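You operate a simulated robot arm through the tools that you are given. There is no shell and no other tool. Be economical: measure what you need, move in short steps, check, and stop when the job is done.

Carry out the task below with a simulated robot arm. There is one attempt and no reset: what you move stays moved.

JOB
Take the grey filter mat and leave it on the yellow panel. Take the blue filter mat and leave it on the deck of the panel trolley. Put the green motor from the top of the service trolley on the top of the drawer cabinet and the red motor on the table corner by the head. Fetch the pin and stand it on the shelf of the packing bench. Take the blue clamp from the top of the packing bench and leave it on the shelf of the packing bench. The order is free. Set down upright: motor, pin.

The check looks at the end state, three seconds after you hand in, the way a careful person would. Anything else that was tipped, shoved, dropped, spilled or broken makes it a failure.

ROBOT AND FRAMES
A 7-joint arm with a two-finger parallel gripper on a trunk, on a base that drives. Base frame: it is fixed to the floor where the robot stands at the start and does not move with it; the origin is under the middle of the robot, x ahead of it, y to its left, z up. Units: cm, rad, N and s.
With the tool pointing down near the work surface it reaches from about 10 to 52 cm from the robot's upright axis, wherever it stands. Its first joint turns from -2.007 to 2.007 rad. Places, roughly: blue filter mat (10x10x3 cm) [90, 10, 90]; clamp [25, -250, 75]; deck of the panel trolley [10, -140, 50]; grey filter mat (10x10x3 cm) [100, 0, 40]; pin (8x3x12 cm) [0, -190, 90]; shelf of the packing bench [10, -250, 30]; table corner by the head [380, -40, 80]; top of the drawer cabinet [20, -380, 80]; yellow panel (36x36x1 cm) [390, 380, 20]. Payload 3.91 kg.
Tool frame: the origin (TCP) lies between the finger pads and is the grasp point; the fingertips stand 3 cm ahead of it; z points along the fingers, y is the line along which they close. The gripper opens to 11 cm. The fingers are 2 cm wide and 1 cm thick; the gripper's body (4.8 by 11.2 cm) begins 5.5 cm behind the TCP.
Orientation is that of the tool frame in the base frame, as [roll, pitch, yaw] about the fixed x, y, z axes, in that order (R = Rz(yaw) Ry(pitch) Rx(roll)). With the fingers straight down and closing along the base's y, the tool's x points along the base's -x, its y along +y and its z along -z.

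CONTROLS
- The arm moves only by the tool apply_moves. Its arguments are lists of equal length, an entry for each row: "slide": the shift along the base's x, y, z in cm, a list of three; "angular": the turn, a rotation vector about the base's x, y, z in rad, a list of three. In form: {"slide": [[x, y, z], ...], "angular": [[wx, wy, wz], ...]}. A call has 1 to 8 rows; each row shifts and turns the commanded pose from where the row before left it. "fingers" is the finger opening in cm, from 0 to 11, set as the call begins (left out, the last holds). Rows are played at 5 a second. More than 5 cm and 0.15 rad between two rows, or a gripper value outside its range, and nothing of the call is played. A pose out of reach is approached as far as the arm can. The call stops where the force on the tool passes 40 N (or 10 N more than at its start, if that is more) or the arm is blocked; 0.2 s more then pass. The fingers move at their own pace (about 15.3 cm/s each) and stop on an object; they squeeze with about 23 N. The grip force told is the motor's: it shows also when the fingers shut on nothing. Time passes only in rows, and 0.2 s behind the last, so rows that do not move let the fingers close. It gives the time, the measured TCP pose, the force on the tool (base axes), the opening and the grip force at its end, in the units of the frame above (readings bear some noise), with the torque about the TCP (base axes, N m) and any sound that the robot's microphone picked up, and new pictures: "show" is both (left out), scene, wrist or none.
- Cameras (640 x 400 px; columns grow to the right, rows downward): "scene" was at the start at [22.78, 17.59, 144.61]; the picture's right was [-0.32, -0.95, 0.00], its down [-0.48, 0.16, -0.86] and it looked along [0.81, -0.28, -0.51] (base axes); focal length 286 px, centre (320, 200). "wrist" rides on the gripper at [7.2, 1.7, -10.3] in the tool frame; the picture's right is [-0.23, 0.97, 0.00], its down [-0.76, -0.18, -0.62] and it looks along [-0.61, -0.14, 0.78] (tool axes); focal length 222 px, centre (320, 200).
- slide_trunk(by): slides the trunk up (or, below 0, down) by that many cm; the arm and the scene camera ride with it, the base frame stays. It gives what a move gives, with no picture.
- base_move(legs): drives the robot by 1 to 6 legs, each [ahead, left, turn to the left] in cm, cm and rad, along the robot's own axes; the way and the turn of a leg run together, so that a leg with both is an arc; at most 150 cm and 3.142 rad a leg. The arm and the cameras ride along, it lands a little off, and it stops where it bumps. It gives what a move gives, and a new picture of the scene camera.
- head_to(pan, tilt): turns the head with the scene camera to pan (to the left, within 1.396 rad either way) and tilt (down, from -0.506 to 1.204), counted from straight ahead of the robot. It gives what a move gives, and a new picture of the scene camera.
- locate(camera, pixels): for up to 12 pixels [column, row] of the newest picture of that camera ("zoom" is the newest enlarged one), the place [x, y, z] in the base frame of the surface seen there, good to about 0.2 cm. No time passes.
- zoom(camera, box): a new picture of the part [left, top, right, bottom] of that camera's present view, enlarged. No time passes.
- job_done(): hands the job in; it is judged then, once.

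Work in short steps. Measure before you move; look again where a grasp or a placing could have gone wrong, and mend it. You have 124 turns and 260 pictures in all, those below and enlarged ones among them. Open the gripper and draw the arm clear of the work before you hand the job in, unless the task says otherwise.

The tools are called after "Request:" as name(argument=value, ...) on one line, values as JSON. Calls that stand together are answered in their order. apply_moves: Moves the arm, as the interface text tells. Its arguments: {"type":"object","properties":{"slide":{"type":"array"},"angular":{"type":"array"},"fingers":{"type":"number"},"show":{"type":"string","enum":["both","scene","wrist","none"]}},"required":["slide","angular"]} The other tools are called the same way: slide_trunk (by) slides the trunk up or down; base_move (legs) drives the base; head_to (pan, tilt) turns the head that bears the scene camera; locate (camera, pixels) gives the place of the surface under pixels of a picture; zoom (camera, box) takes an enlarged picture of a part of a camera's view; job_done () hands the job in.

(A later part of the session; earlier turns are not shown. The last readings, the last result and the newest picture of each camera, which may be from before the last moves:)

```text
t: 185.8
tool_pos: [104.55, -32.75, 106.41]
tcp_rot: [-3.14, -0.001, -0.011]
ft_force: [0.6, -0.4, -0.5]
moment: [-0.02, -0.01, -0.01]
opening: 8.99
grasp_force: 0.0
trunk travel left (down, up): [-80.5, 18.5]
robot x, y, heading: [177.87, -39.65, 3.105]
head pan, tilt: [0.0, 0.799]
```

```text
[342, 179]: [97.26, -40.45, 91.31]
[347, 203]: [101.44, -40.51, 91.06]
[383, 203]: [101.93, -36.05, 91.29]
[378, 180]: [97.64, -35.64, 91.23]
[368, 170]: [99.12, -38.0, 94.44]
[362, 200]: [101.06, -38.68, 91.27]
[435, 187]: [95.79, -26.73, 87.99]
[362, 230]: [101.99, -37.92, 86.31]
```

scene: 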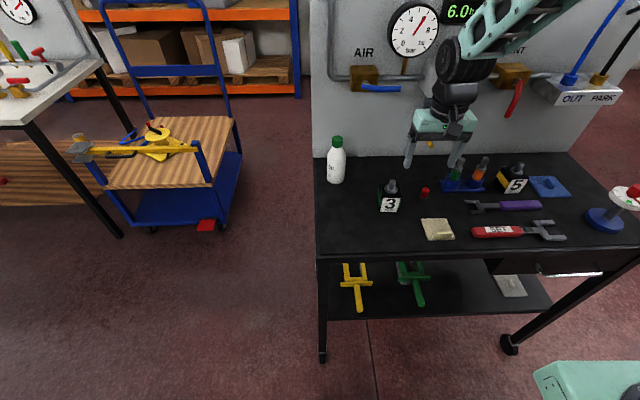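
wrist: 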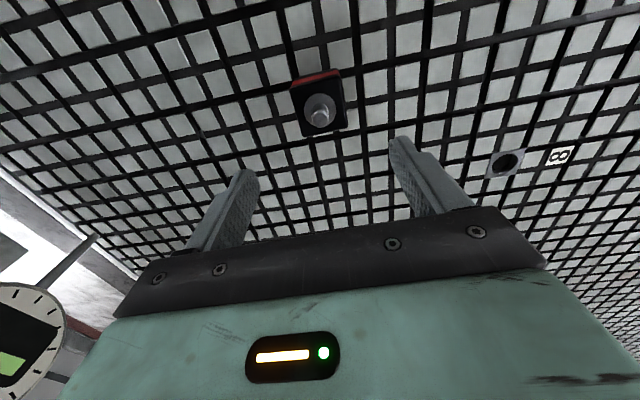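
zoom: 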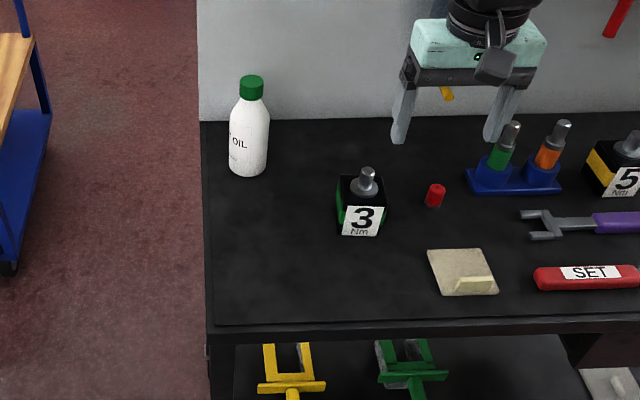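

Centre ≈(99.4,-38.2). Drive 5.5 closer, align, and descend to TCP z 90.4 in two calls.

Request:
base_move(legs=[[5.5, 0, 0]])

```text
t: 186.7
tool_pos: [99.02, -32.42, 106.44]
tcp_rot: [-3.138, -0.002, -0.014]
ft_force: [0.6, -0.5, 0.5]
moment: [0.03, -0.01, 0.02]
opening: 8.99
grasp_force: 0.2
trunk travel left (down, up): [-80.5, 18.5]
robot x, y, heading: [172.58, -39.57, 3.1]
head pan, tilt: [0.0, 0.799]
```

scene: 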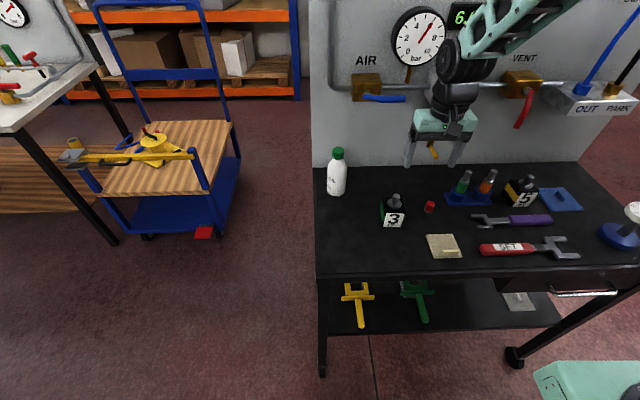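

Request:
apply_moves(slide=[[0.4, -2.8, 0], [0, -2.95, 0], [0, 0, -4], [0, 0, -4], [0, 0, -3.5], [0, 0, -2.5], [0, 0, -1.9]], angular=[[0, 0, 0], [0, 0, 0], [0, 0, 0], [0, 0, 0], [0, 0, 0], [0, 0, 0], [0, 0, 0]], fingers=9)

Request:
zoom(camera="scene", box=[320, 130, 480, 250])

```text
t: 188.3
tool_pos: [99.34, -38.22, 90.64]
tcp_rot: [-3.14, 0.002, -0.013]
ft_force: [0.2, -0.3, 0.4]
moment: [-0.01, 0.03, 0.0]
opening: 9.0
grasp_force: 0.0
trunk travel left (down, up): [-80.5, 18.5]
robot x, y, heading: [172.6, -39.75, 3.104]
head pan, tilt: [0.0, 0.799]
```

scene: 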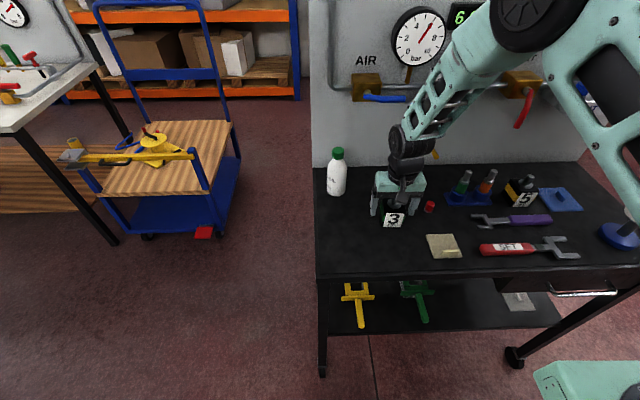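
wrist: 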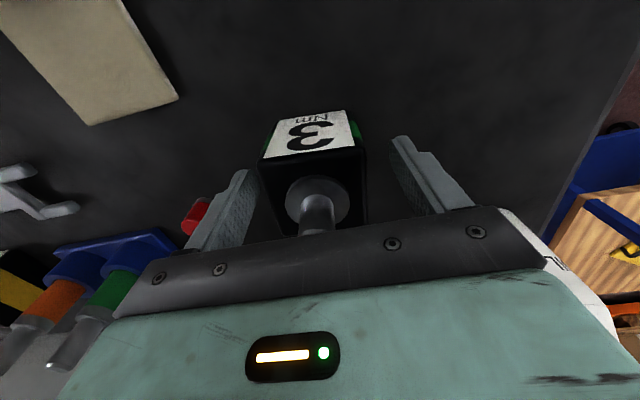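

```text
3.33 times, centred on (400, 190) of scene
```

zoom: 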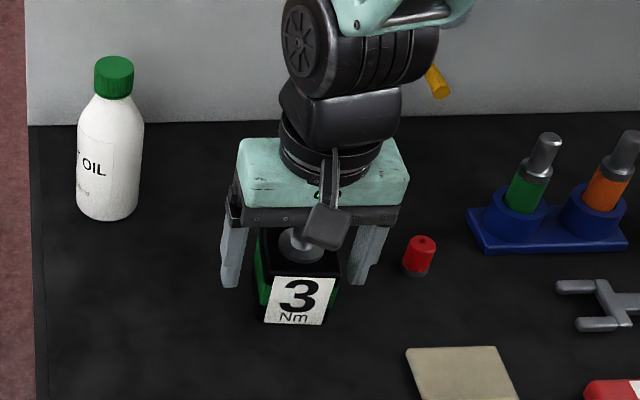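

Aligned; close and lift.

Request:
apply_moves(slide=[[0, 0, 0], [0, 0, 0], [0, 0, 0]], angular=[[0, 0, 0], [0, 0, 0], [0, 0, 0]], fingers=0, show="none")

Request:
apply_moves(slide=[[0, 0, 1], [0, 0, 2], [0, 0, 4], [0, 0, 4], [0, 0, 3]], angular=[[0, 0, 0], [0, 0, 0], [0, 0, 0], [0, 0, 0], [0, 0, 0]], show="wrist")

Request:
head_to(pan=1.0, tilt=0.5)

Request:
locate(camera="scene", pixels=[[320, 200], [320, 300], [200, 200], [400, 200], [450, 250], [100, 250], [250, 150], [400, 150]])

```text
t: 189.1
tool_pos: [99.41, -38.21, 90.65]
tcp_rot: [-3.139, -0.001, -0.013]
ft_force: [-1.6, 0.5, 0.3]
moment: [-0.05, 0.2, -0.12]
opening: 5.7
grasp_force: 22.9
trunk travel left (down, up): [-80.5, 18.5]
robot x, y, heading: [172.48, -39.86, 3.105]
head pan, tilt: [0.0, 0.799]
```

```text
t: 190.3
tool_pos: [99.46, -38.46, 104.7]
tcp_rot: [-3.139, -0.002, -0.014]
ft_force: [-0.1, -0.1, -5.8]
moment: [-0.04, -0.01, -0.02]
opening: 5.66
grasp_force: 22.8
trunk travel left (down, up): [-80.5, 18.5]
robot x, y, heading: [172.2, -39.49, 3.106]
head pan, tilt: [0.0, 0.799]
```

wrist: 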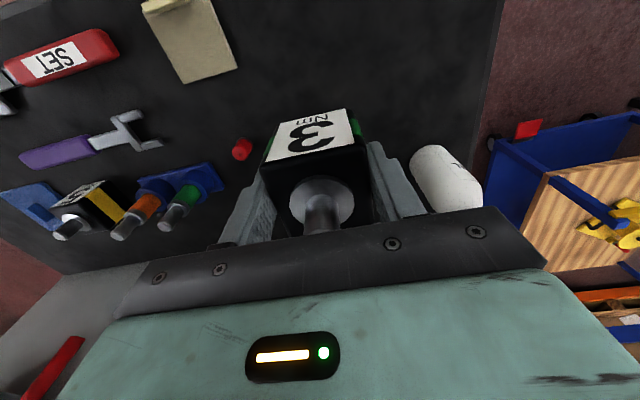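

```text
t: 191.6
tool_pos: [99.38, -38.29, 104.6]
tcp_rot: [-3.14, -0.001, -0.014]
ft_force: [-0.6, -1.3, -4.7]
moment: [-0.04, -0.02, 0.02]
opening: 5.7
grasp_force: 23.1
trunk travel left (down, up): [-80.5, 18.5]
robot x, y, heading: [172.37, -39.56, 3.103]
head pan, tilt: [1.0, 0.499]
```

scene: 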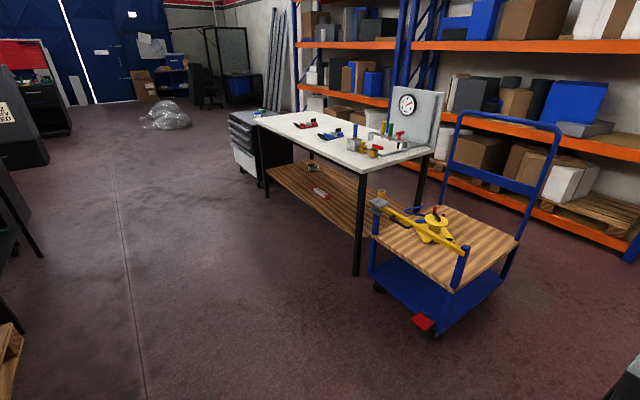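

```text
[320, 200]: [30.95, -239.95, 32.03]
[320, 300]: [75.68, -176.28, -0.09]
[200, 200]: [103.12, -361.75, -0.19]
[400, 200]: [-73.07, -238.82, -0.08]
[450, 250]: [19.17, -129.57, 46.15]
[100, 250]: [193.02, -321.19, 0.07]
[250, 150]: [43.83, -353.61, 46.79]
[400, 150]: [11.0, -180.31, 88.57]
```

Good overview of bench, panel trolley and cabinet. Zoom in.

Request:
zoom(camera="scene", box=[220, 80, 450, 290])

Request:
zoom(camera="scene", box=[220, 100, 300, 190])

Request:
locate(camera="scene", pixels=[[258, 113], [230, 118], [280, 113], [232, 170], [260, 185], [357, 272], [363, 172], [256, 122], [266, 195], [420, 320], [462, 280], [376, 240]])

```text
1.90 times, centred on (335, 185) of scene
```

zoom: 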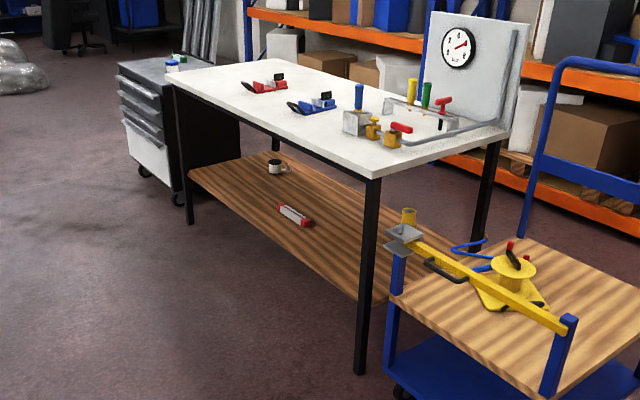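

```text
4.44 times, centred on (260, 145) of scene
```

zoom: 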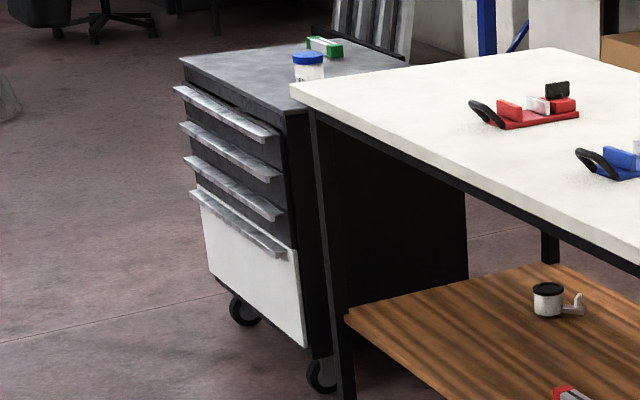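

```text
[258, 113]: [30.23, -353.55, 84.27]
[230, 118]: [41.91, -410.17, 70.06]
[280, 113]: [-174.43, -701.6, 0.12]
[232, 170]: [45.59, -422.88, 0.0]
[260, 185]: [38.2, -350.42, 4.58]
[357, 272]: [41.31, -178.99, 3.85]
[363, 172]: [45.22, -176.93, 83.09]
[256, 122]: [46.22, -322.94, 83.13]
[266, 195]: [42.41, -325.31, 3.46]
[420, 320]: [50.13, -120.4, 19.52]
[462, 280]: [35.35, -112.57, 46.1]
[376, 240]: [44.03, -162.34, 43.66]
```

Check obstacles on the left side of the way (pallet at (10,340), dark cart at (20,230)).

Request:
head_to(pan=1.39, tilt=0.6)

Request:
locate(camera="scene", pixels=[[130, 330], [150, 250], [200, 250], [160, 200], [100, 300], [180, 150], [120, 380], [170, 300]])

```text
t: 192.5
tool_pos: [99.33, -38.36, 104.55]
tcp_rot: [-3.14, 0.0, -0.014]
ft_force: [0.2, 0.4, -4.5]
moment: [0.0, 0.01, -0.01]
opening: 5.69
grasp_force: 23.3
trunk travel left (down, up): [-80.5, 18.5]
robot x, y, heading: [172.53, -39.61, 3.104]
head pan, tilt: [1.389, 0.6]
```

scene: 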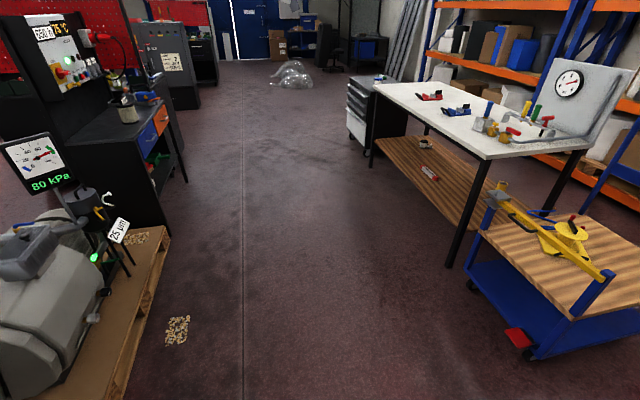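

```text
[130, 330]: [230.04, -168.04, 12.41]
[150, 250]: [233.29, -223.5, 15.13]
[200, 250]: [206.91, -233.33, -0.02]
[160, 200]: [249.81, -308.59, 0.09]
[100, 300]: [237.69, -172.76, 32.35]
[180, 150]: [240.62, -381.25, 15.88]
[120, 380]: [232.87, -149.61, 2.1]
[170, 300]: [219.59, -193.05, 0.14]
```

Pallet edge is x≈228; I'll keep the robot near x≈153 in the corridor. Drive to the cabinet.

Request:
base_move(legs=[[-11, 0, 0.037], [0, 50, 0], [30, 0, 0], [0, 150, 0], [0, 138, 0]])

Request:
head_to(pan=0.0, tilt=0.6)

```text
t: 211.2
tool_pos: [77.12, -375.73, 104.63]
tcp_rot: [-3.138, -0.001, 0.012]
ft_force: [0.6, 0.2, -4.3]
moment: [-0.01, -0.04, -0.01]
opening: 5.69
grasp_force: 22.7
trunk travel left (down, up): [-80.5, 18.5]
robot x, y, heading: [150.14, -374.88, 3.133]
head pan, tilt: [1.389, 0.6]
```

scene: 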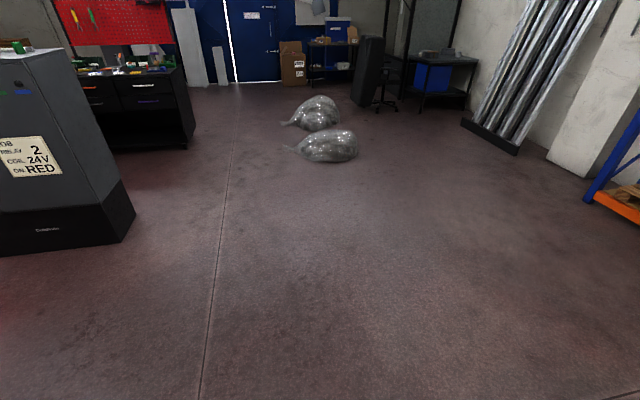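

```text
t: 212.8
tool_pos: [77.04, -375.86, 104.56]
tcp_rot: [-3.139, -0.001, 0.014]
ft_force: [0.0, 0.1, -4.3]
moment: [0.01, -0.06, -0.01]
opening: 5.67
grasp_force: 22.8
trunk travel left (down, up): [-80.5, 18.5]
robot x, y, heading: [150.02, -374.76, 3.127]
head pan, tilt: [0.0, 0.6]
```

scene: 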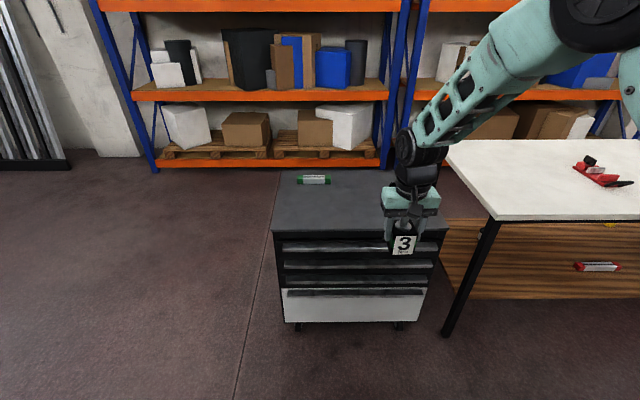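

Measure the cabinet top; the jar seen earlier may be hidden behind the gripper.

Request:
locate(camera="scene", pixels=[[340, 220], [275, 228], [285, 175], [370, 200], [310, 200], [314, 178], [375, 175], [440, 230]])

Request:
base_move(legs=[[30, 0, 0]])

Request:
zoom(camera="wrist", box=[0, 0, 640, 400])

```text
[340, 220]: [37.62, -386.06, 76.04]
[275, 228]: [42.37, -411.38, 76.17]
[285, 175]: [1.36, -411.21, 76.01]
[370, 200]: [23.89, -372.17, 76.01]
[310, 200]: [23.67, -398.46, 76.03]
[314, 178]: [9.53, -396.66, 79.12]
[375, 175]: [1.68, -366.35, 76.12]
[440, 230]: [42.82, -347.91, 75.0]
```

```text
t: 214.8
tool_pos: [46.62, -375.68, 104.59]
tcp_rot: [-3.139, -0.001, 0.015]
ft_force: [-0.1, -0.5, -5.0]
moment: [0.0, 0.0, -0.01]
opening: 5.69
grasp_force: 23.7
trunk travel left (down, up): [-80.5, 18.5]
robot x, y, heading: [119.81, -374.56, 3.13]
head pan, tilt: [0.0, 0.6]
```

scene: 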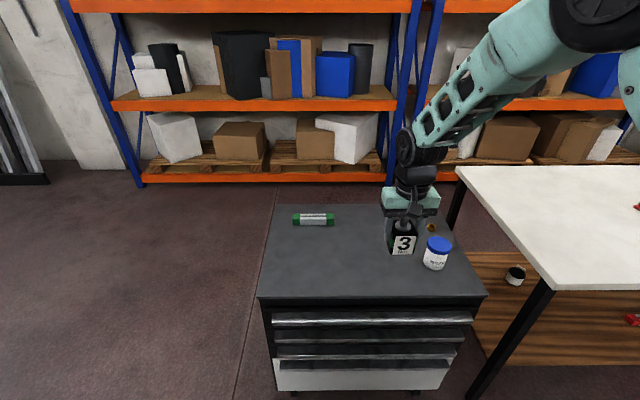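

```text
1.00 times, centred on (320, 200) of wrist
```

zoom: 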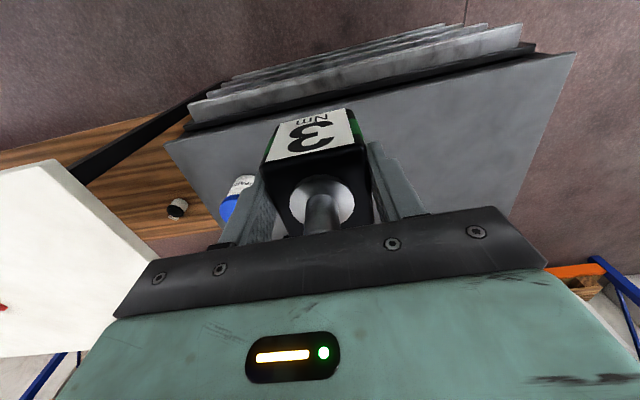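

Top z=76; free spot around (24,-384). Locate the jar and cylinder, then drive 24 closer, arm high.

Request:
locate(camera="scene", pixels=[[437, 240], [435, 268], [432, 228], [330, 250], [313, 218]])

Request:
base_move(legs=[[23, 7, 0]])

Request:
slide_trunk(by=-12)

Request:
apply_moves(slide=[[0, -1, -3], [0, 0, -3]], angular=[[0, 0, 0], [0, 0, 0]])

```text
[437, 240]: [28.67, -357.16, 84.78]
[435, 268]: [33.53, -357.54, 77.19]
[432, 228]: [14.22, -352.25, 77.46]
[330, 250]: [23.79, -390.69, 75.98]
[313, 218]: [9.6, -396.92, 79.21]
```

```text
t: 216.6
tool_pos: [22.92, -382.67, 104.54]
tcp_rot: [-3.14, -0.002, 0.016]
ft_force: [-0.1, -0.5, -4.9]
moment: [0.0, 0.01, 0.0]
opening: 5.68
grasp_force: 23.7
trunk travel left (down, up): [-80.5, 18.5]
robot x, y, heading: [96.02, -381.83, 3.138]
head pan, tilt: [0.0, 0.6]
```

scene: 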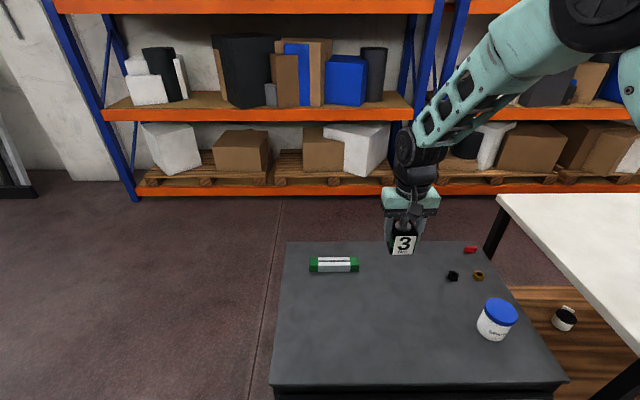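

```text
t: 218.1
tool_pos: [22.88, -382.72, 92.62]
tcp_rot: [-3.14, -0.002, 0.016]
ft_force: [-0.3, -0.7, -4.7]
moment: [0.0, 0.0, 0.0]
opening: 5.68
grasp_force: 23.3
trunk travel left (down, up): [-68.5, 30.5]
robot x, y, heading: [96.0, -381.34, 3.132]
head pan, tilt: [0.0, 0.6]
```

```text
t: 218.7
tool_pos: [23.0, -383.9, 86.38]
tcp_rot: [-3.14, 0.0, 0.017]
ft_force: [-0.1, -0.1, -4.2]
moment: [0.03, -0.01, -0.03]
opening: 5.7
grasp_force: 22.8
trunk travel left (down, up): [-68.5, 30.5]
robot x, y, heading: [95.71, -381.76, 3.139]
head pan, tilt: [0.0, 0.6]
```

scene: 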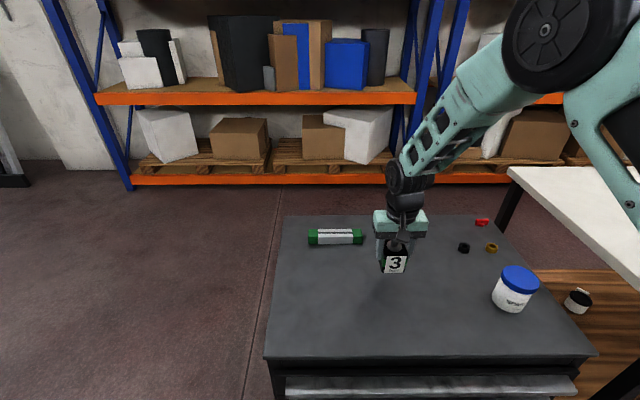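
wrist: 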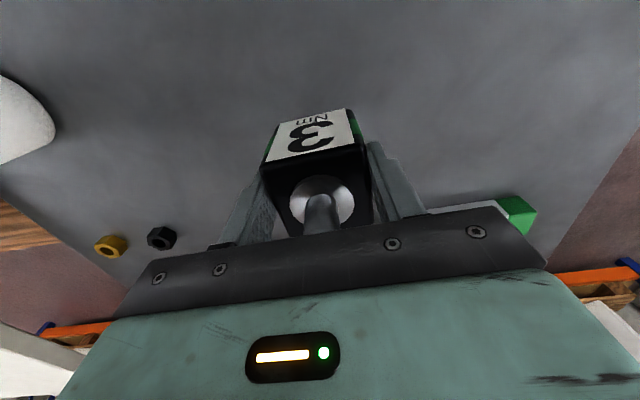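

Clear spot. Lower to contact.

Request:
apply_moves(slide=[[0, 0, -2], [0, 0, -1.5], [0, 0, -0.7], [0, 0, -0.3], [0, 0, -0.15]], angular=[[0, 0, 0], [0, 0, 0], [0, 0, 0], [0, 0, 0], [0, 0, 0]], show="none")

```text
t: 219.9
tool_pos: [22.92, -383.76, 81.95]
tcp_rot: [-3.14, -0.002, 0.015]
ft_force: [-0.1, 0.6, -5.5]
moment: [-0.01, -0.07, -0.02]
opening: 5.67
grasp_force: 23.6
trunk travel left (down, up): [-68.5, 30.5]
robot x, y, heading: [96.14, -381.8, 3.136]
head pan, tilt: [0.0, 0.6]
```

Request:
apply_moves(slide=[[0, 0, -0.25], [0, 0, -0.15]], angular=[[0, 0, 0], [0, 0, 0]], show="none")

```text
t: 220.5
tool_pos: [22.86, -383.79, 81.66]
tcp_rot: [-3.14, 0.0, 0.017]
ft_force: [2.7, 0.8, 10.2]
moment: [-0.3, -0.54, 0.08]
opening: 5.7
grasp_force: 22.8
trunk travel left (down, up): [-68.5, 30.5]
robot x, y, heading: [95.94, -381.28, 3.129]
head pan, tilt: [0.0, 0.6]
```

Contact (+10 N). Open and lift.

Request:
apply_moves(slide=[[0, 0, 0], [0, 0, 0], [0, 0, 2], [0, 0, 4], [0, 0, 4], [0, 0, 4], [0, 0, 4]], angular=[[0, 0, 0], [0, 0, 0], [0, 0, 0], [0, 0, 0], [0, 0, 0], [0, 0, 0], [0, 0, 0]], fingers=9, show="scene")

Request:
head_to(pan=-0.7, tilt=0.7)

```text
t: 222.1
tool_pos: [22.89, -383.67, 99.55]
tcp_rot: [-3.141, -0.002, 0.018]
ft_force: [-0.1, -0.5, 0.2]
moment: [0.01, 0.0, 0.01]
opening: 8.98
grasp_force: 0.0
trunk travel left (down, up): [-68.5, 30.5]
robot x, y, heading: [95.82, -381.82, 3.135]
head pan, tilt: [0.0, 0.6]
```

scene: 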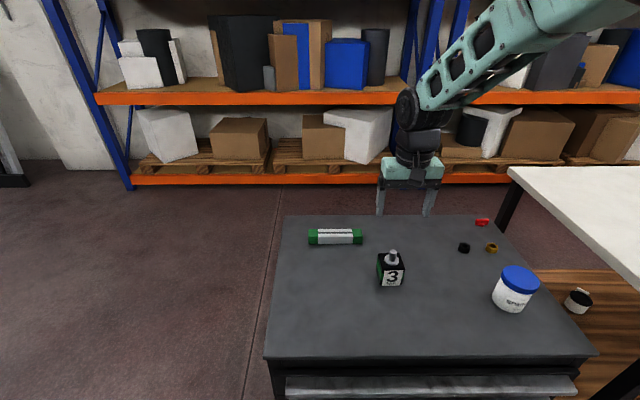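

```text
t: 223.2
tool_pos: [22.93, -383.71, 99.52]
tcp_rot: [3.141, -0.002, 0.015]
ft_force: [0.1, 0.3, 0.7]
moment: [-0.01, 0.04, 0.0]
opening: 9.01
grasp_force: 0.0
trunk travel left (down, up): [-68.5, 30.5]
robot x, y, heading: [95.82, -381.73, 3.135]
head pan, tilt: [-0.7, 0.7]
```

scene: 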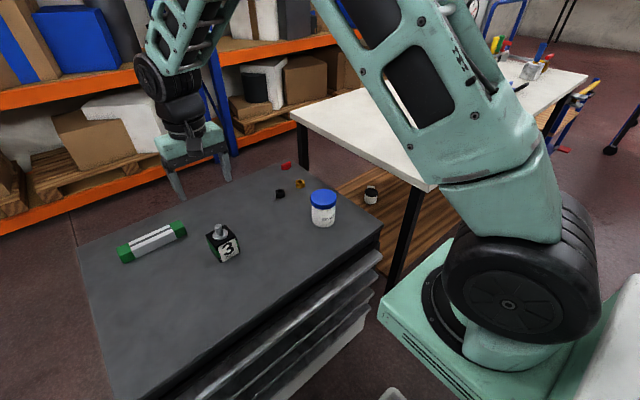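

Green motor stands. Back off and move in front of the packing bench.

Request:
base_move(legs=[[-45, 0, 0], [0, -130, 0]])

Request:
head_to(pan=-0.1, tilt=0.6)

Request:
zoom(camera="scene", box=[160, 100, 480, 300])

```text
t: 232.1
tool_pos: [67.42, -253.97, 99.58]
tcp_rot: [-3.14, -0.003, 0.039]
ft_force: [0.0, -0.2, 0.1]
moment: [0.0, -0.03, 0.0]
opening: 9.01
grasp_force: 0.0
trunk travel left (down, up): [-68.5, 30.5]
robot x, y, heading: [140.45, -250.12, -3.121]
head pan, tilt: [-0.7, 0.7]
```

scene: 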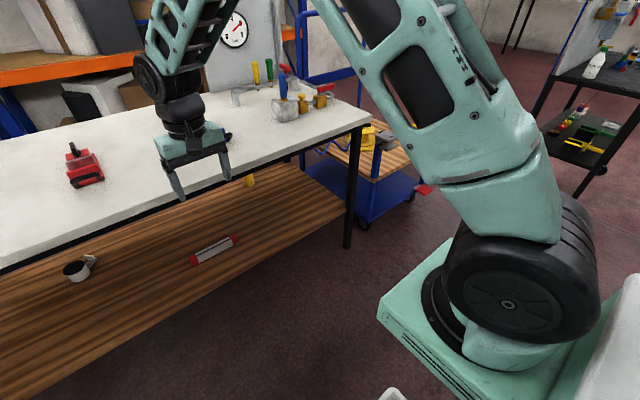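

```text
t: 233.1
tool_pos: [67.58, -253.99, 99.64]
tcp_rot: [-3.14, -0.002, 0.038]
ft_force: [0.4, -0.2, -0.1]
moment: [0.0, -0.01, -0.01]
opening: 9.0
grasp_force: 0.1
trunk travel left (down, up): [-68.5, 30.5]
robot x, y, heading: [140.23, -250.4, -3.131]
head pan, tilt: [-0.099, 0.6]
```

scene: 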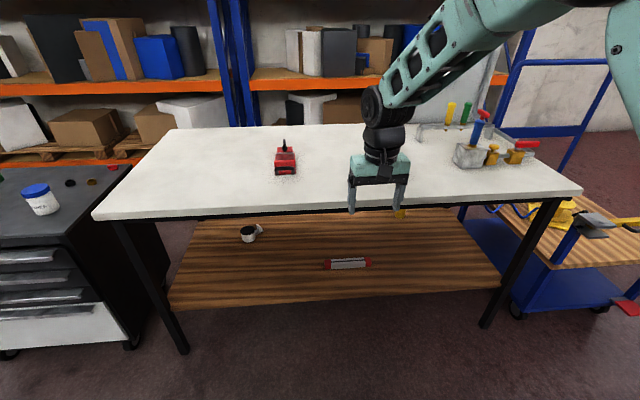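

```text
2.00 times, centred on (320, 200) of scene
```

zoom: 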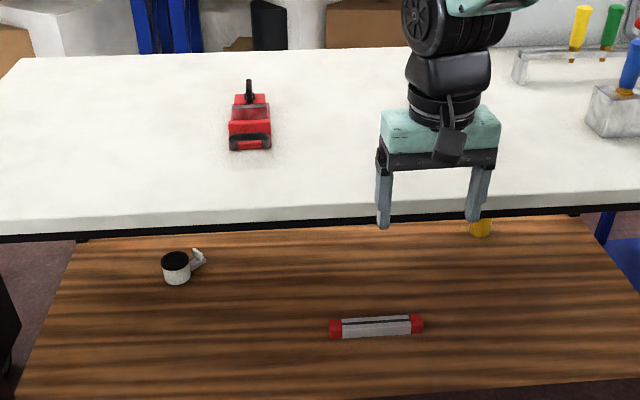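

The blue clamp is hidden behind the gripper. Slide the arm to +y (over the free bench front) and zoom.

Request:
apply_moves(slide=[[2, 5, 1.5], [0, 5, 1.5], [0, 5, 1.5], [0, 5, 1]], angular=[[0, 0, 0], [0, 0, 0], [0, 0, 0], [0, 0, 0]], show="scene")

Request:
zoom(camera="scene", box=[280, 110, 460, 230])

Request:
zoom(camera="scene", box=[400, 80, 560, 200])

```text
refused: row 1 steps farther than a row can; nothing moved
```

```text
3.33 times, centred on (370, 170) of scene
```

zoom: 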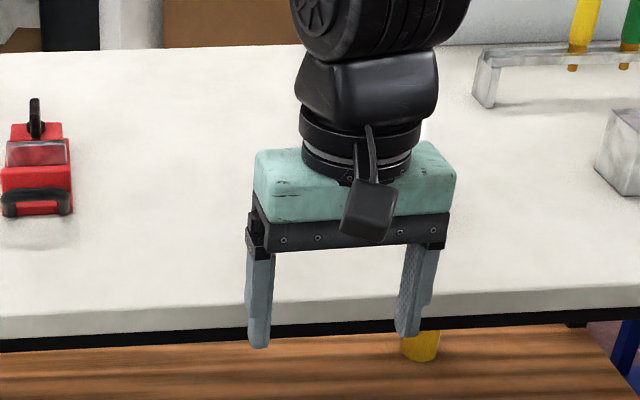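

```text
3.33 times, centred on (480, 140) of scene
```

zoom: 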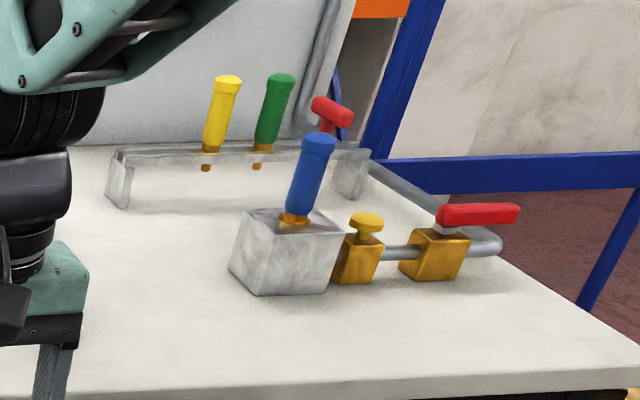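

Slide the arm aside in legal steps and look again.

Request:
apply_moves(slide=[[2, 4, 0], [0, 4.5, 1], [0, 4.5, 1], [0, 4.5, 1], [0, 4.5, 1]], angular=[[0, 0, 0], [0, 0, 0], [0, 0, 0], [0, 0, 0], [0, 0, 0]], show="scene")

Request:
zoom(camera="scene", box=[280, 110, 460, 230])

```text
t: 234.3
tool_pos: [69.4, -232.13, 103.79]
tcp_rot: [-3.139, -0.002, 0.039]
ft_force: [0.3, 0.0, 1.4]
moment: [0.03, 0.0, 0.01]
opening: 9.0
grasp_force: 0.1
trunk travel left (down, up): [-68.5, 30.5]
robot x, y, heading: [140.21, -250.36, -3.126]
head pan, tilt: [-0.099, 0.6]
```

scene: 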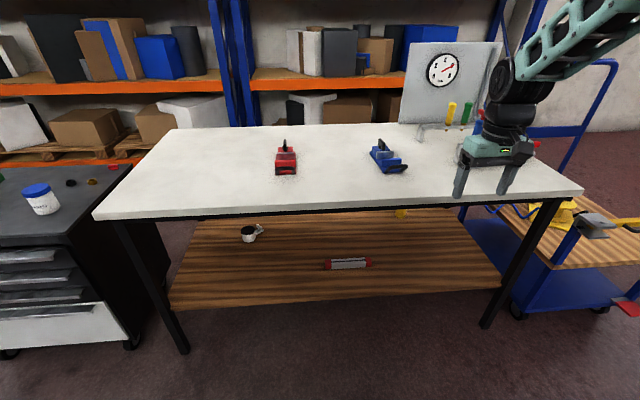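

```text
3.33 times, centred on (370, 170) of scene
```

zoom: 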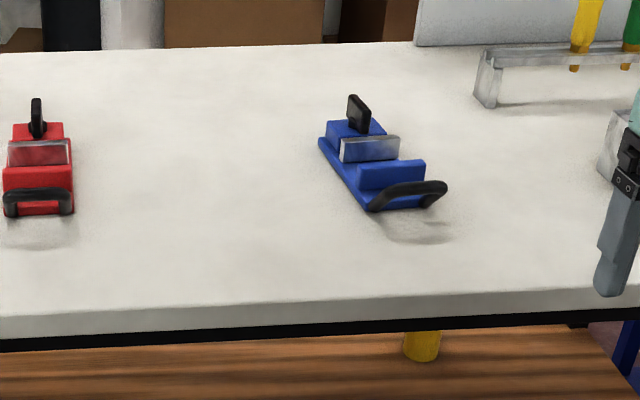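

Measure the blue clamp's parts.

Request:
locate(camera="zoom", pixels=[[355, 100], [370, 122], [335, 125], [380, 130], [345, 150], [395, 145], [362, 172], [420, 165], [375, 205], [440, 187], [325, 145], [405, 195]])

Request:
locate(camera="scene", pixels=[[320, 200], [400, 185], [250, 215], [250, 280], [400, 280], [250, 240], [350, 264], [300, 225], [450, 220], [200, 210], [470, 290], [180, 305]])

```text
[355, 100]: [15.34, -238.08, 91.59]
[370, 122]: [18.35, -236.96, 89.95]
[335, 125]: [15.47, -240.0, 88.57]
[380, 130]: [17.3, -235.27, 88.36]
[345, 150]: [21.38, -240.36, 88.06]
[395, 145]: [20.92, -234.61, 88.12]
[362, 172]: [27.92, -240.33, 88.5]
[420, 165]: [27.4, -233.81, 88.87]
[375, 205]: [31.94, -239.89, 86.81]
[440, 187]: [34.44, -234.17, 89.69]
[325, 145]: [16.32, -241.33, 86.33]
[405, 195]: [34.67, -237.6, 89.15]
```

```text
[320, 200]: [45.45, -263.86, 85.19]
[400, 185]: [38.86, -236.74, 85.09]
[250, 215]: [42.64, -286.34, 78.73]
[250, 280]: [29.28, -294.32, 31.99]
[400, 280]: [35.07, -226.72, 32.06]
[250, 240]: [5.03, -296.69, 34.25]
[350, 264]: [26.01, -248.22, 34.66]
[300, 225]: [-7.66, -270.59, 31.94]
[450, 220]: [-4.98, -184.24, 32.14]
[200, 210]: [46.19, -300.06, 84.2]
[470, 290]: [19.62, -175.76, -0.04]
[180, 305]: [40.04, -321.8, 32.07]
```

Clamp: base x≈14–34, y≈-241…-234, z 85–88.7. I tilt the tool 0.6 rad (so it can go under the bench afterwards), drive closer and look with the wrist camera.

Request:
apply_moves(slide=[[0, -2, 0], [0, -2, 0], [0, -1.5, 0], [0, 0, 0], [0, 0, 0]], angular=[[0, 0.12, 0], [0, 0.12, 0], [0, 0.12, 0], [0, 0.12, 0], [0, 0.12, 0.04]], fingers=11, show="none")

Request:
base_move(legs=[[38, 0, 0]])

Request:
head_to(pan=-0.3, tilt=0.8)

Request:
zoom(camera="wrist", box=[0, 0, 640, 400])

```text
t: 235.5
tool_pos: [69.44, -237.46, 103.56]
tcp_rot: [-3.109, 0.601, 0.086]
ft_force: [0.4, -0.2, -0.1]
moment: [0.04, -0.01, -0.02]
opening: 11.0
grasp_force: 0.0
trunk travel left (down, up): [-68.5, 30.5]
robot x, y, heading: [140.16, -250.27, -3.124]
head pan, tilt: [-0.099, 0.6]
```

```text
t: 237.9
tool_pos: [31.31, -238.22, 103.57]
tcp_rot: [-3.111, 0.599, 0.091]
ft_force: [1.5, 0.1, -0.2]
moment: [0.01, 0.0, 0.0]
opening: 11.0
grasp_force: 0.0
trunk travel left (down, up): [-68.5, 30.5]
robot x, y, heading: [102.5, -251.26, -3.12]
head pan, tilt: [-0.099, 0.6]
```

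scene: 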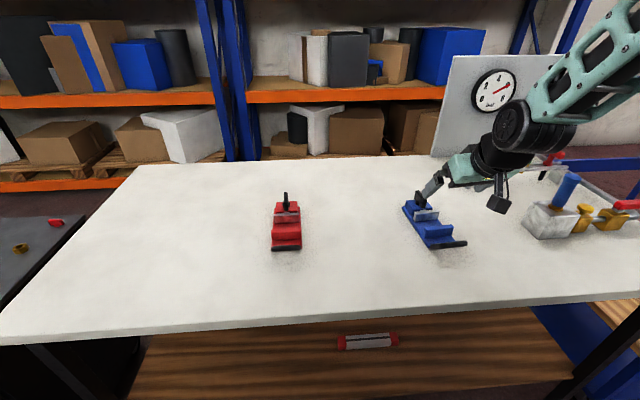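

```text
t: 238.7
tool_pos: [31.25, -238.39, 103.65]
tcp_rot: [-3.11, 0.599, 0.091]
ft_force: [0.3, -0.8, -0.4]
moment: [-0.03, 0.01, -0.01]
opening: 11.03
grasp_force: 0.1
trunk travel left (down, up): [-68.5, 30.5]
robot x, y, heading: [102.19, -251.15, -3.125]
head pan, tilt: [-0.3, 0.799]
```

scene: 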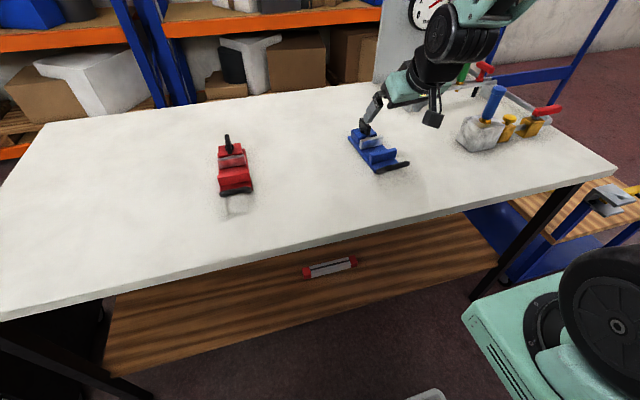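

```text
1.00 times, centred on (320, 200) of wrist
```

zoom: 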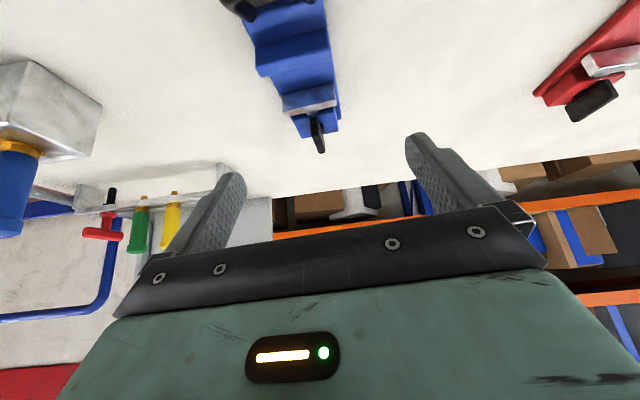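

Zoom on the clamp from this nearer view and measure.

Request:
zoom(camera="scene", box=[330, 100, 430, 190])

Request:
locate(camera="zoom", pixels=[[120, 190], [240, 255], [260, 328], [370, 300], [430, 225], [360, 210], [300, 150], [380, 245], [200, 250], [270, 290], [230, 165], [470, 300]])

```text
4.44 times, centred on (380, 145) of scene
```

zoom: 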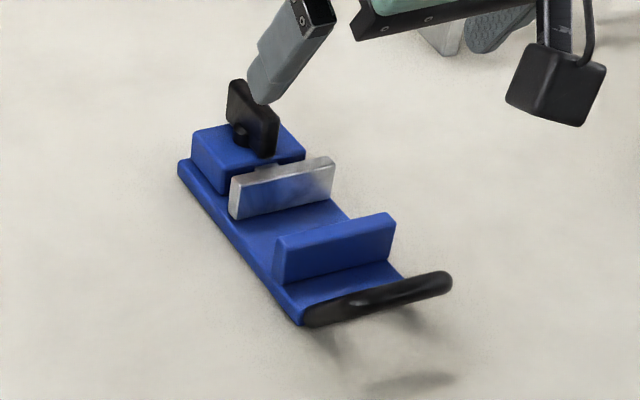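

```text
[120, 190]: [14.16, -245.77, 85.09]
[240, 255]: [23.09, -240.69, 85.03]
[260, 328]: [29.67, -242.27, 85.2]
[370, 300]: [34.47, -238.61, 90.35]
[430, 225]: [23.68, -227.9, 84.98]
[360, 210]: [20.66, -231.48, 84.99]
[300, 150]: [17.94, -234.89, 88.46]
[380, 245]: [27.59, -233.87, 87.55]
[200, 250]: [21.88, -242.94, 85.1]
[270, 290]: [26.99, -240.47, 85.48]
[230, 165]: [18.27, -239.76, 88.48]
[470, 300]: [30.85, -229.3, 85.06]
```

Base ≈1 cm thick, 6.7 wide; I grip it at the front block, TCP (27,-237.2,88.5). Descend in steps.

Request:
apply_moves(slide=[[-4.2, 1.2, 0], [0, 0, -4], [0, 0, -4], [0, 0, -3], [0, 0, -1.5]], angular=[[-0.0256, -0.002, 0.0175], [0, 0, 0], [0, 0, 0], [0, 0, 0], [0, 0, 0]], fingers=11)

Request:
zoom(camera="scene", box=[330, 100, 430, 190])

```text
t: 239.9
tool_pos: [27.08, -237.31, 91.08]
tcp_rot: [-3.141, 0.599, 0.09]
ft_force: [-0.2, -0.4, 0.5]
moment: [0.02, -0.01, 0.01]
opening: 11.02
grasp_force: 0.1
trunk travel left (down, up): [-68.5, 30.5]
robot x, y, heading: [102.06, -250.84, -3.125]
head pan, tilt: [-0.3, 0.799]
```

scene: 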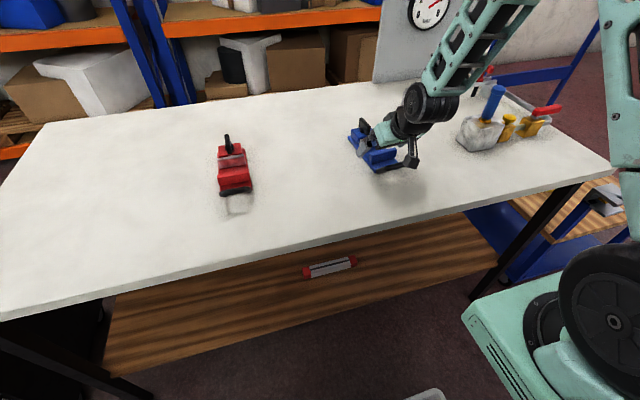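
wrist: 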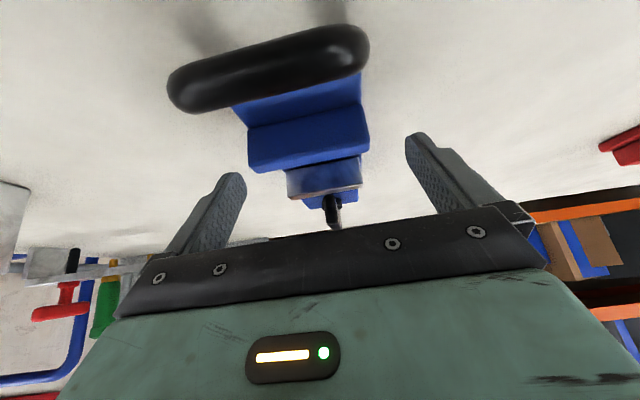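

```text
4.44 times, centred on (380, 145) of scene
```

zoom: 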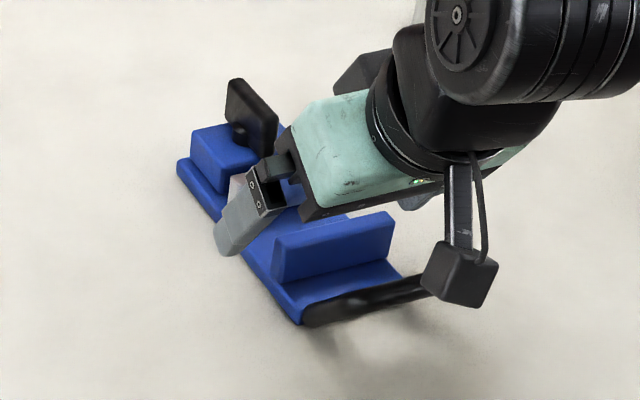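

Fingers straddle the clamp; descend the last 2.5 cm and check.

Request:
apply_moves(slide=[[0, 0, -1.3], [0, 0, -0.8], [0, 0, -0.4]], angular=[[0, 0, 0], [0, 0, 0], [0, 0, 0]], show="none")

Request:
zoom(camera="scene", box=[330, 100, 430, 190])

```text
t: 240.7
tool_pos: [27.24, -237.16, 88.48]
tcp_rot: [-3.141, 0.599, 0.092]
ft_force: [-0.9, -0.7, -0.6]
moment: [0.0, -0.03, 0.0]
opening: 11.0
grasp_force: 0.0
trunk travel left (down, up): [-68.5, 30.5]
robot x, y, heading: [102.13, -251.08, -3.122]
head pan, tilt: [-0.3, 0.799]
```

```text
4.44 times, centred on (380, 145) of scene
```

zoom: 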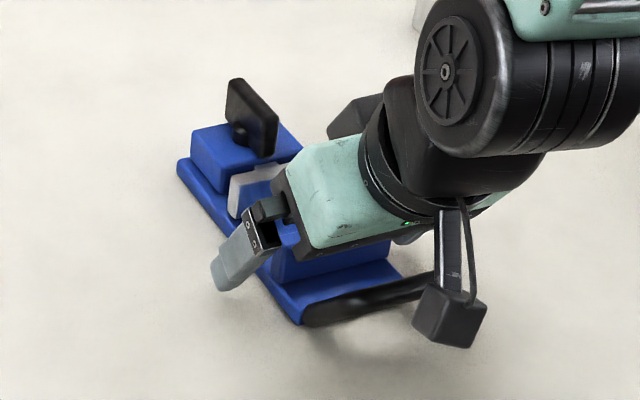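

Close the fingers.

Request:
apply_moves(slide=[[0, 0, 0], [0, 0, 0], [0, 0, 0]], angular=[[0, 0, 0], [0, 0, 0], [0, 0, 0]], fingers=0, show="wrist")

Request:
apply_moves(slide=[[0, 0, 1], [0, 0, 2]], angular=[[0, 0, 0], [0, 0, 0]], show="wrist")

Request:
zoom(camera="scene", box=[330, 90, 450, 190])

```text
t: 241.5
tool_pos: [27.23, -237.22, 88.62]
tcp_rot: [3.141, 0.598, 0.09]
ft_force: [-0.1, 2.7, 0.2]
moment: [0.18, 0.35, -0.24]
opening: 7.51
grasp_force: 22.9
trunk travel left (down, up): [-68.5, 30.5]
robot x, y, heading: [102.08, -250.89, -3.123]
head pan, tilt: [-0.3, 0.799]
```

wrist: 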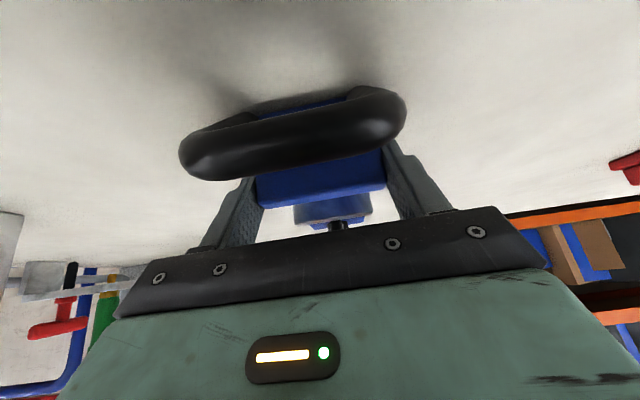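

```text
t: 242.1
tool_pos: [26.99, -237.18, 91.39]
tcp_rot: [3.141, 0.597, 0.09]
ft_force: [-0.3, 0.7, -4.1]
moment: [0.0, -0.23, 0.03]
opening: 7.53
grasp_force: 23.1
trunk travel left (down, up): [-68.5, 30.5]
robot x, y, heading: [102.23, -251.11, -3.123]
head pan, tilt: [-0.3, 0.799]
```

wrist: 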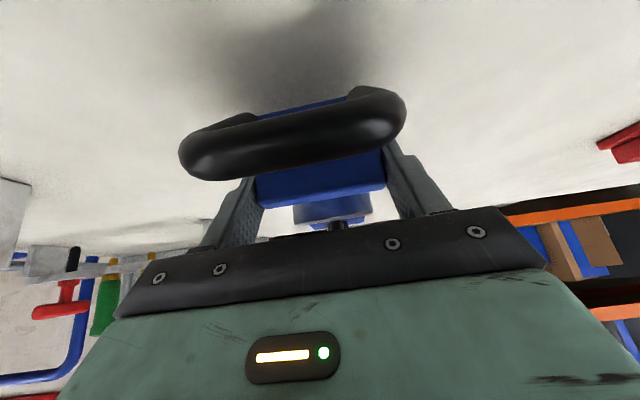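

```text
4.00 times, centred on (390, 140) of scene
```

zoom: 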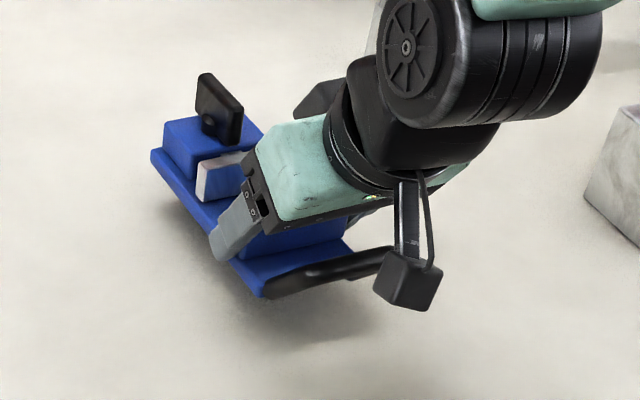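

Held and level. Lift more, back off, lower the trunk, and look at the shelf.

Request:
apply_moves(slide=[[0, 0, 3], [0, 0, 3]], angular=[[0, 0, 0], [0, 0, 0]], show="none")

Request:
base_move(legs=[[-52, 0, 0]])

Request:
slide_trunk(by=-40)

Request:
slide_trunk(by=-16)

Request:
head_to(pan=-0.1, tilt=0.3)

```text
t: 242.7
tool_pos: [27.13, -237.24, 97.57]
tcp_rot: [3.141, 0.596, 0.091]
ft_force: [-0.5, 0.6, -4.7]
moment: [0.0, -0.23, 0.01]
opening: 7.55
grasp_force: 23.5
trunk travel left (down, up): [-68.5, 30.5]
robot x, y, heading: [102.22, -250.86, -3.12]
head pan, tilt: [-0.3, 0.799]
```

```text
t: 245.7
tool_pos: [79.79, -236.41, 97.47]
tcp_rot: [3.141, 0.598, 0.094]
ft_force: [-0.7, 0.4, -4.1]
moment: [0.02, -0.22, 0.0]
opening: 7.5
grasp_force: 23.8
trunk travel left (down, up): [-68.5, 30.5]
robot x, y, heading: [155.16, -250.03, -3.126]
head pan, tilt: [-0.3, 0.799]
```

scene: 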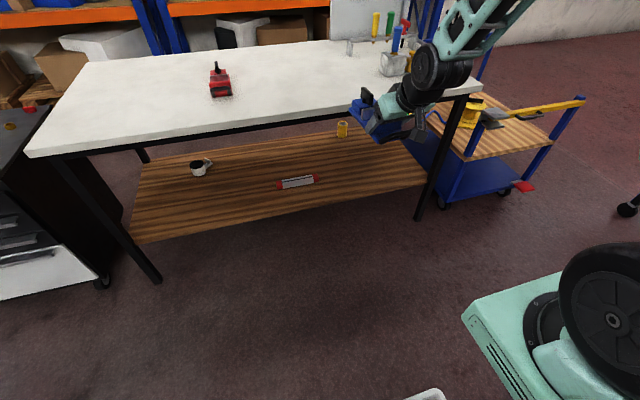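

```text
t: 249.6
tool_pos: [79.76, -236.38, 57.54]
tcp_rot: [-3.141, 0.6, 0.093]
ft_force: [-0.2, -1.0, -4.1]
moment: [0.03, -0.21, -0.02]
opening: 7.5
grasp_force: 23.1
trunk travel left (down, up): [-28.5, 70.5]
robot x, y, heading: [154.48, -250.07, -3.119]
head pan, tilt: [-0.3, 0.799]
```

```text
t: 251.4
tool_pos: [79.77, -236.34, 41.51]
tcp_rot: [-3.141, 0.599, 0.092]
ft_force: [0.0, 0.3, -5.0]
moment: [0.01, -0.23, 0.02]
opening: 7.52
grasp_force: 23.5
trunk travel left (down, up): [-12.5, 86.5]
robot x, y, heading: [154.47, -250.1, -3.123]
head pan, tilt: [-0.3, 0.799]
```

```text
t: 252.3
tool_pos: [79.81, -236.44, 41.52]
tcp_rot: [3.141, 0.599, 0.094]
ft_force: [-0.2, 0.0, -5.0]
moment: [0.01, -0.25, -0.02]
opening: 7.51
grasp_force: 22.5
trunk travel left (down, up): [-12.5, 86.5]
robot x, y, heading: [154.72, -249.91, -3.12]
head pan, tilt: [-0.099, 0.3]
```

scene: 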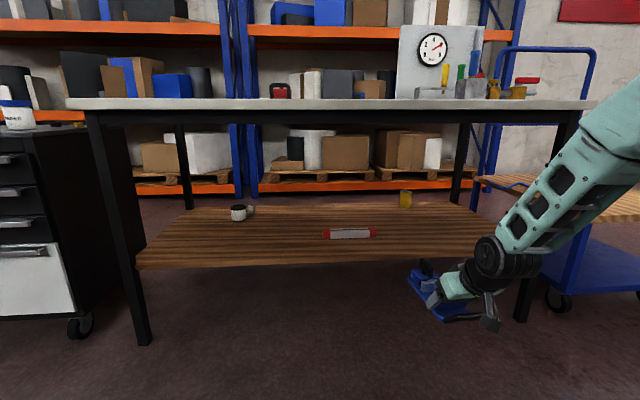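

Measure shelf items and the forearm's lead relative to the TCP.

Request:
locate(camera="scene", pixels=[[405, 205], [323, 234], [376, 234], [240, 215], [420, 255], [350, 115], [350, 103], [495, 240], [510, 205], [545, 170], [580, 120], [470, 235]])

Request:
base_move(legs=[[0, -14, 0]])

```text
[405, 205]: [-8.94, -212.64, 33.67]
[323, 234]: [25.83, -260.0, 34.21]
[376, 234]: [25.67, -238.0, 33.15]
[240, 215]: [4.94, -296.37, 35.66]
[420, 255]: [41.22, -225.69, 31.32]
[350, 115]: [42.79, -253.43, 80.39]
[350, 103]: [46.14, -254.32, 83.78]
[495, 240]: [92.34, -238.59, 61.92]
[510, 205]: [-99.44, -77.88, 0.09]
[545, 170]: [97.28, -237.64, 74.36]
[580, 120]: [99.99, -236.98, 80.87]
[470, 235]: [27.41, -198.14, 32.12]
```

```text
t: 253.6
tool_pos: [79.54, -222.64, 41.49]
tcp_rot: [-3.141, 0.598, 0.094]
ft_force: [-0.2, 0.0, -4.0]
moment: [0.01, -0.25, -0.02]
opening: 7.52
grasp_force: 23.2
trunk travel left (down, up): [-12.5, 86.5]
robot x, y, heading: [154.57, -235.91, -3.12]
head pan, tilt: [-0.099, 0.3]
```

scene: 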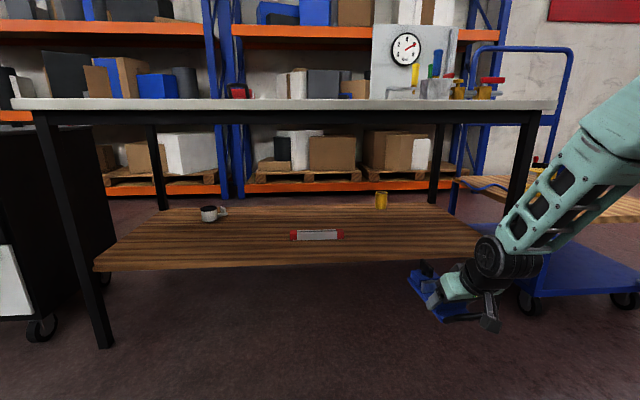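

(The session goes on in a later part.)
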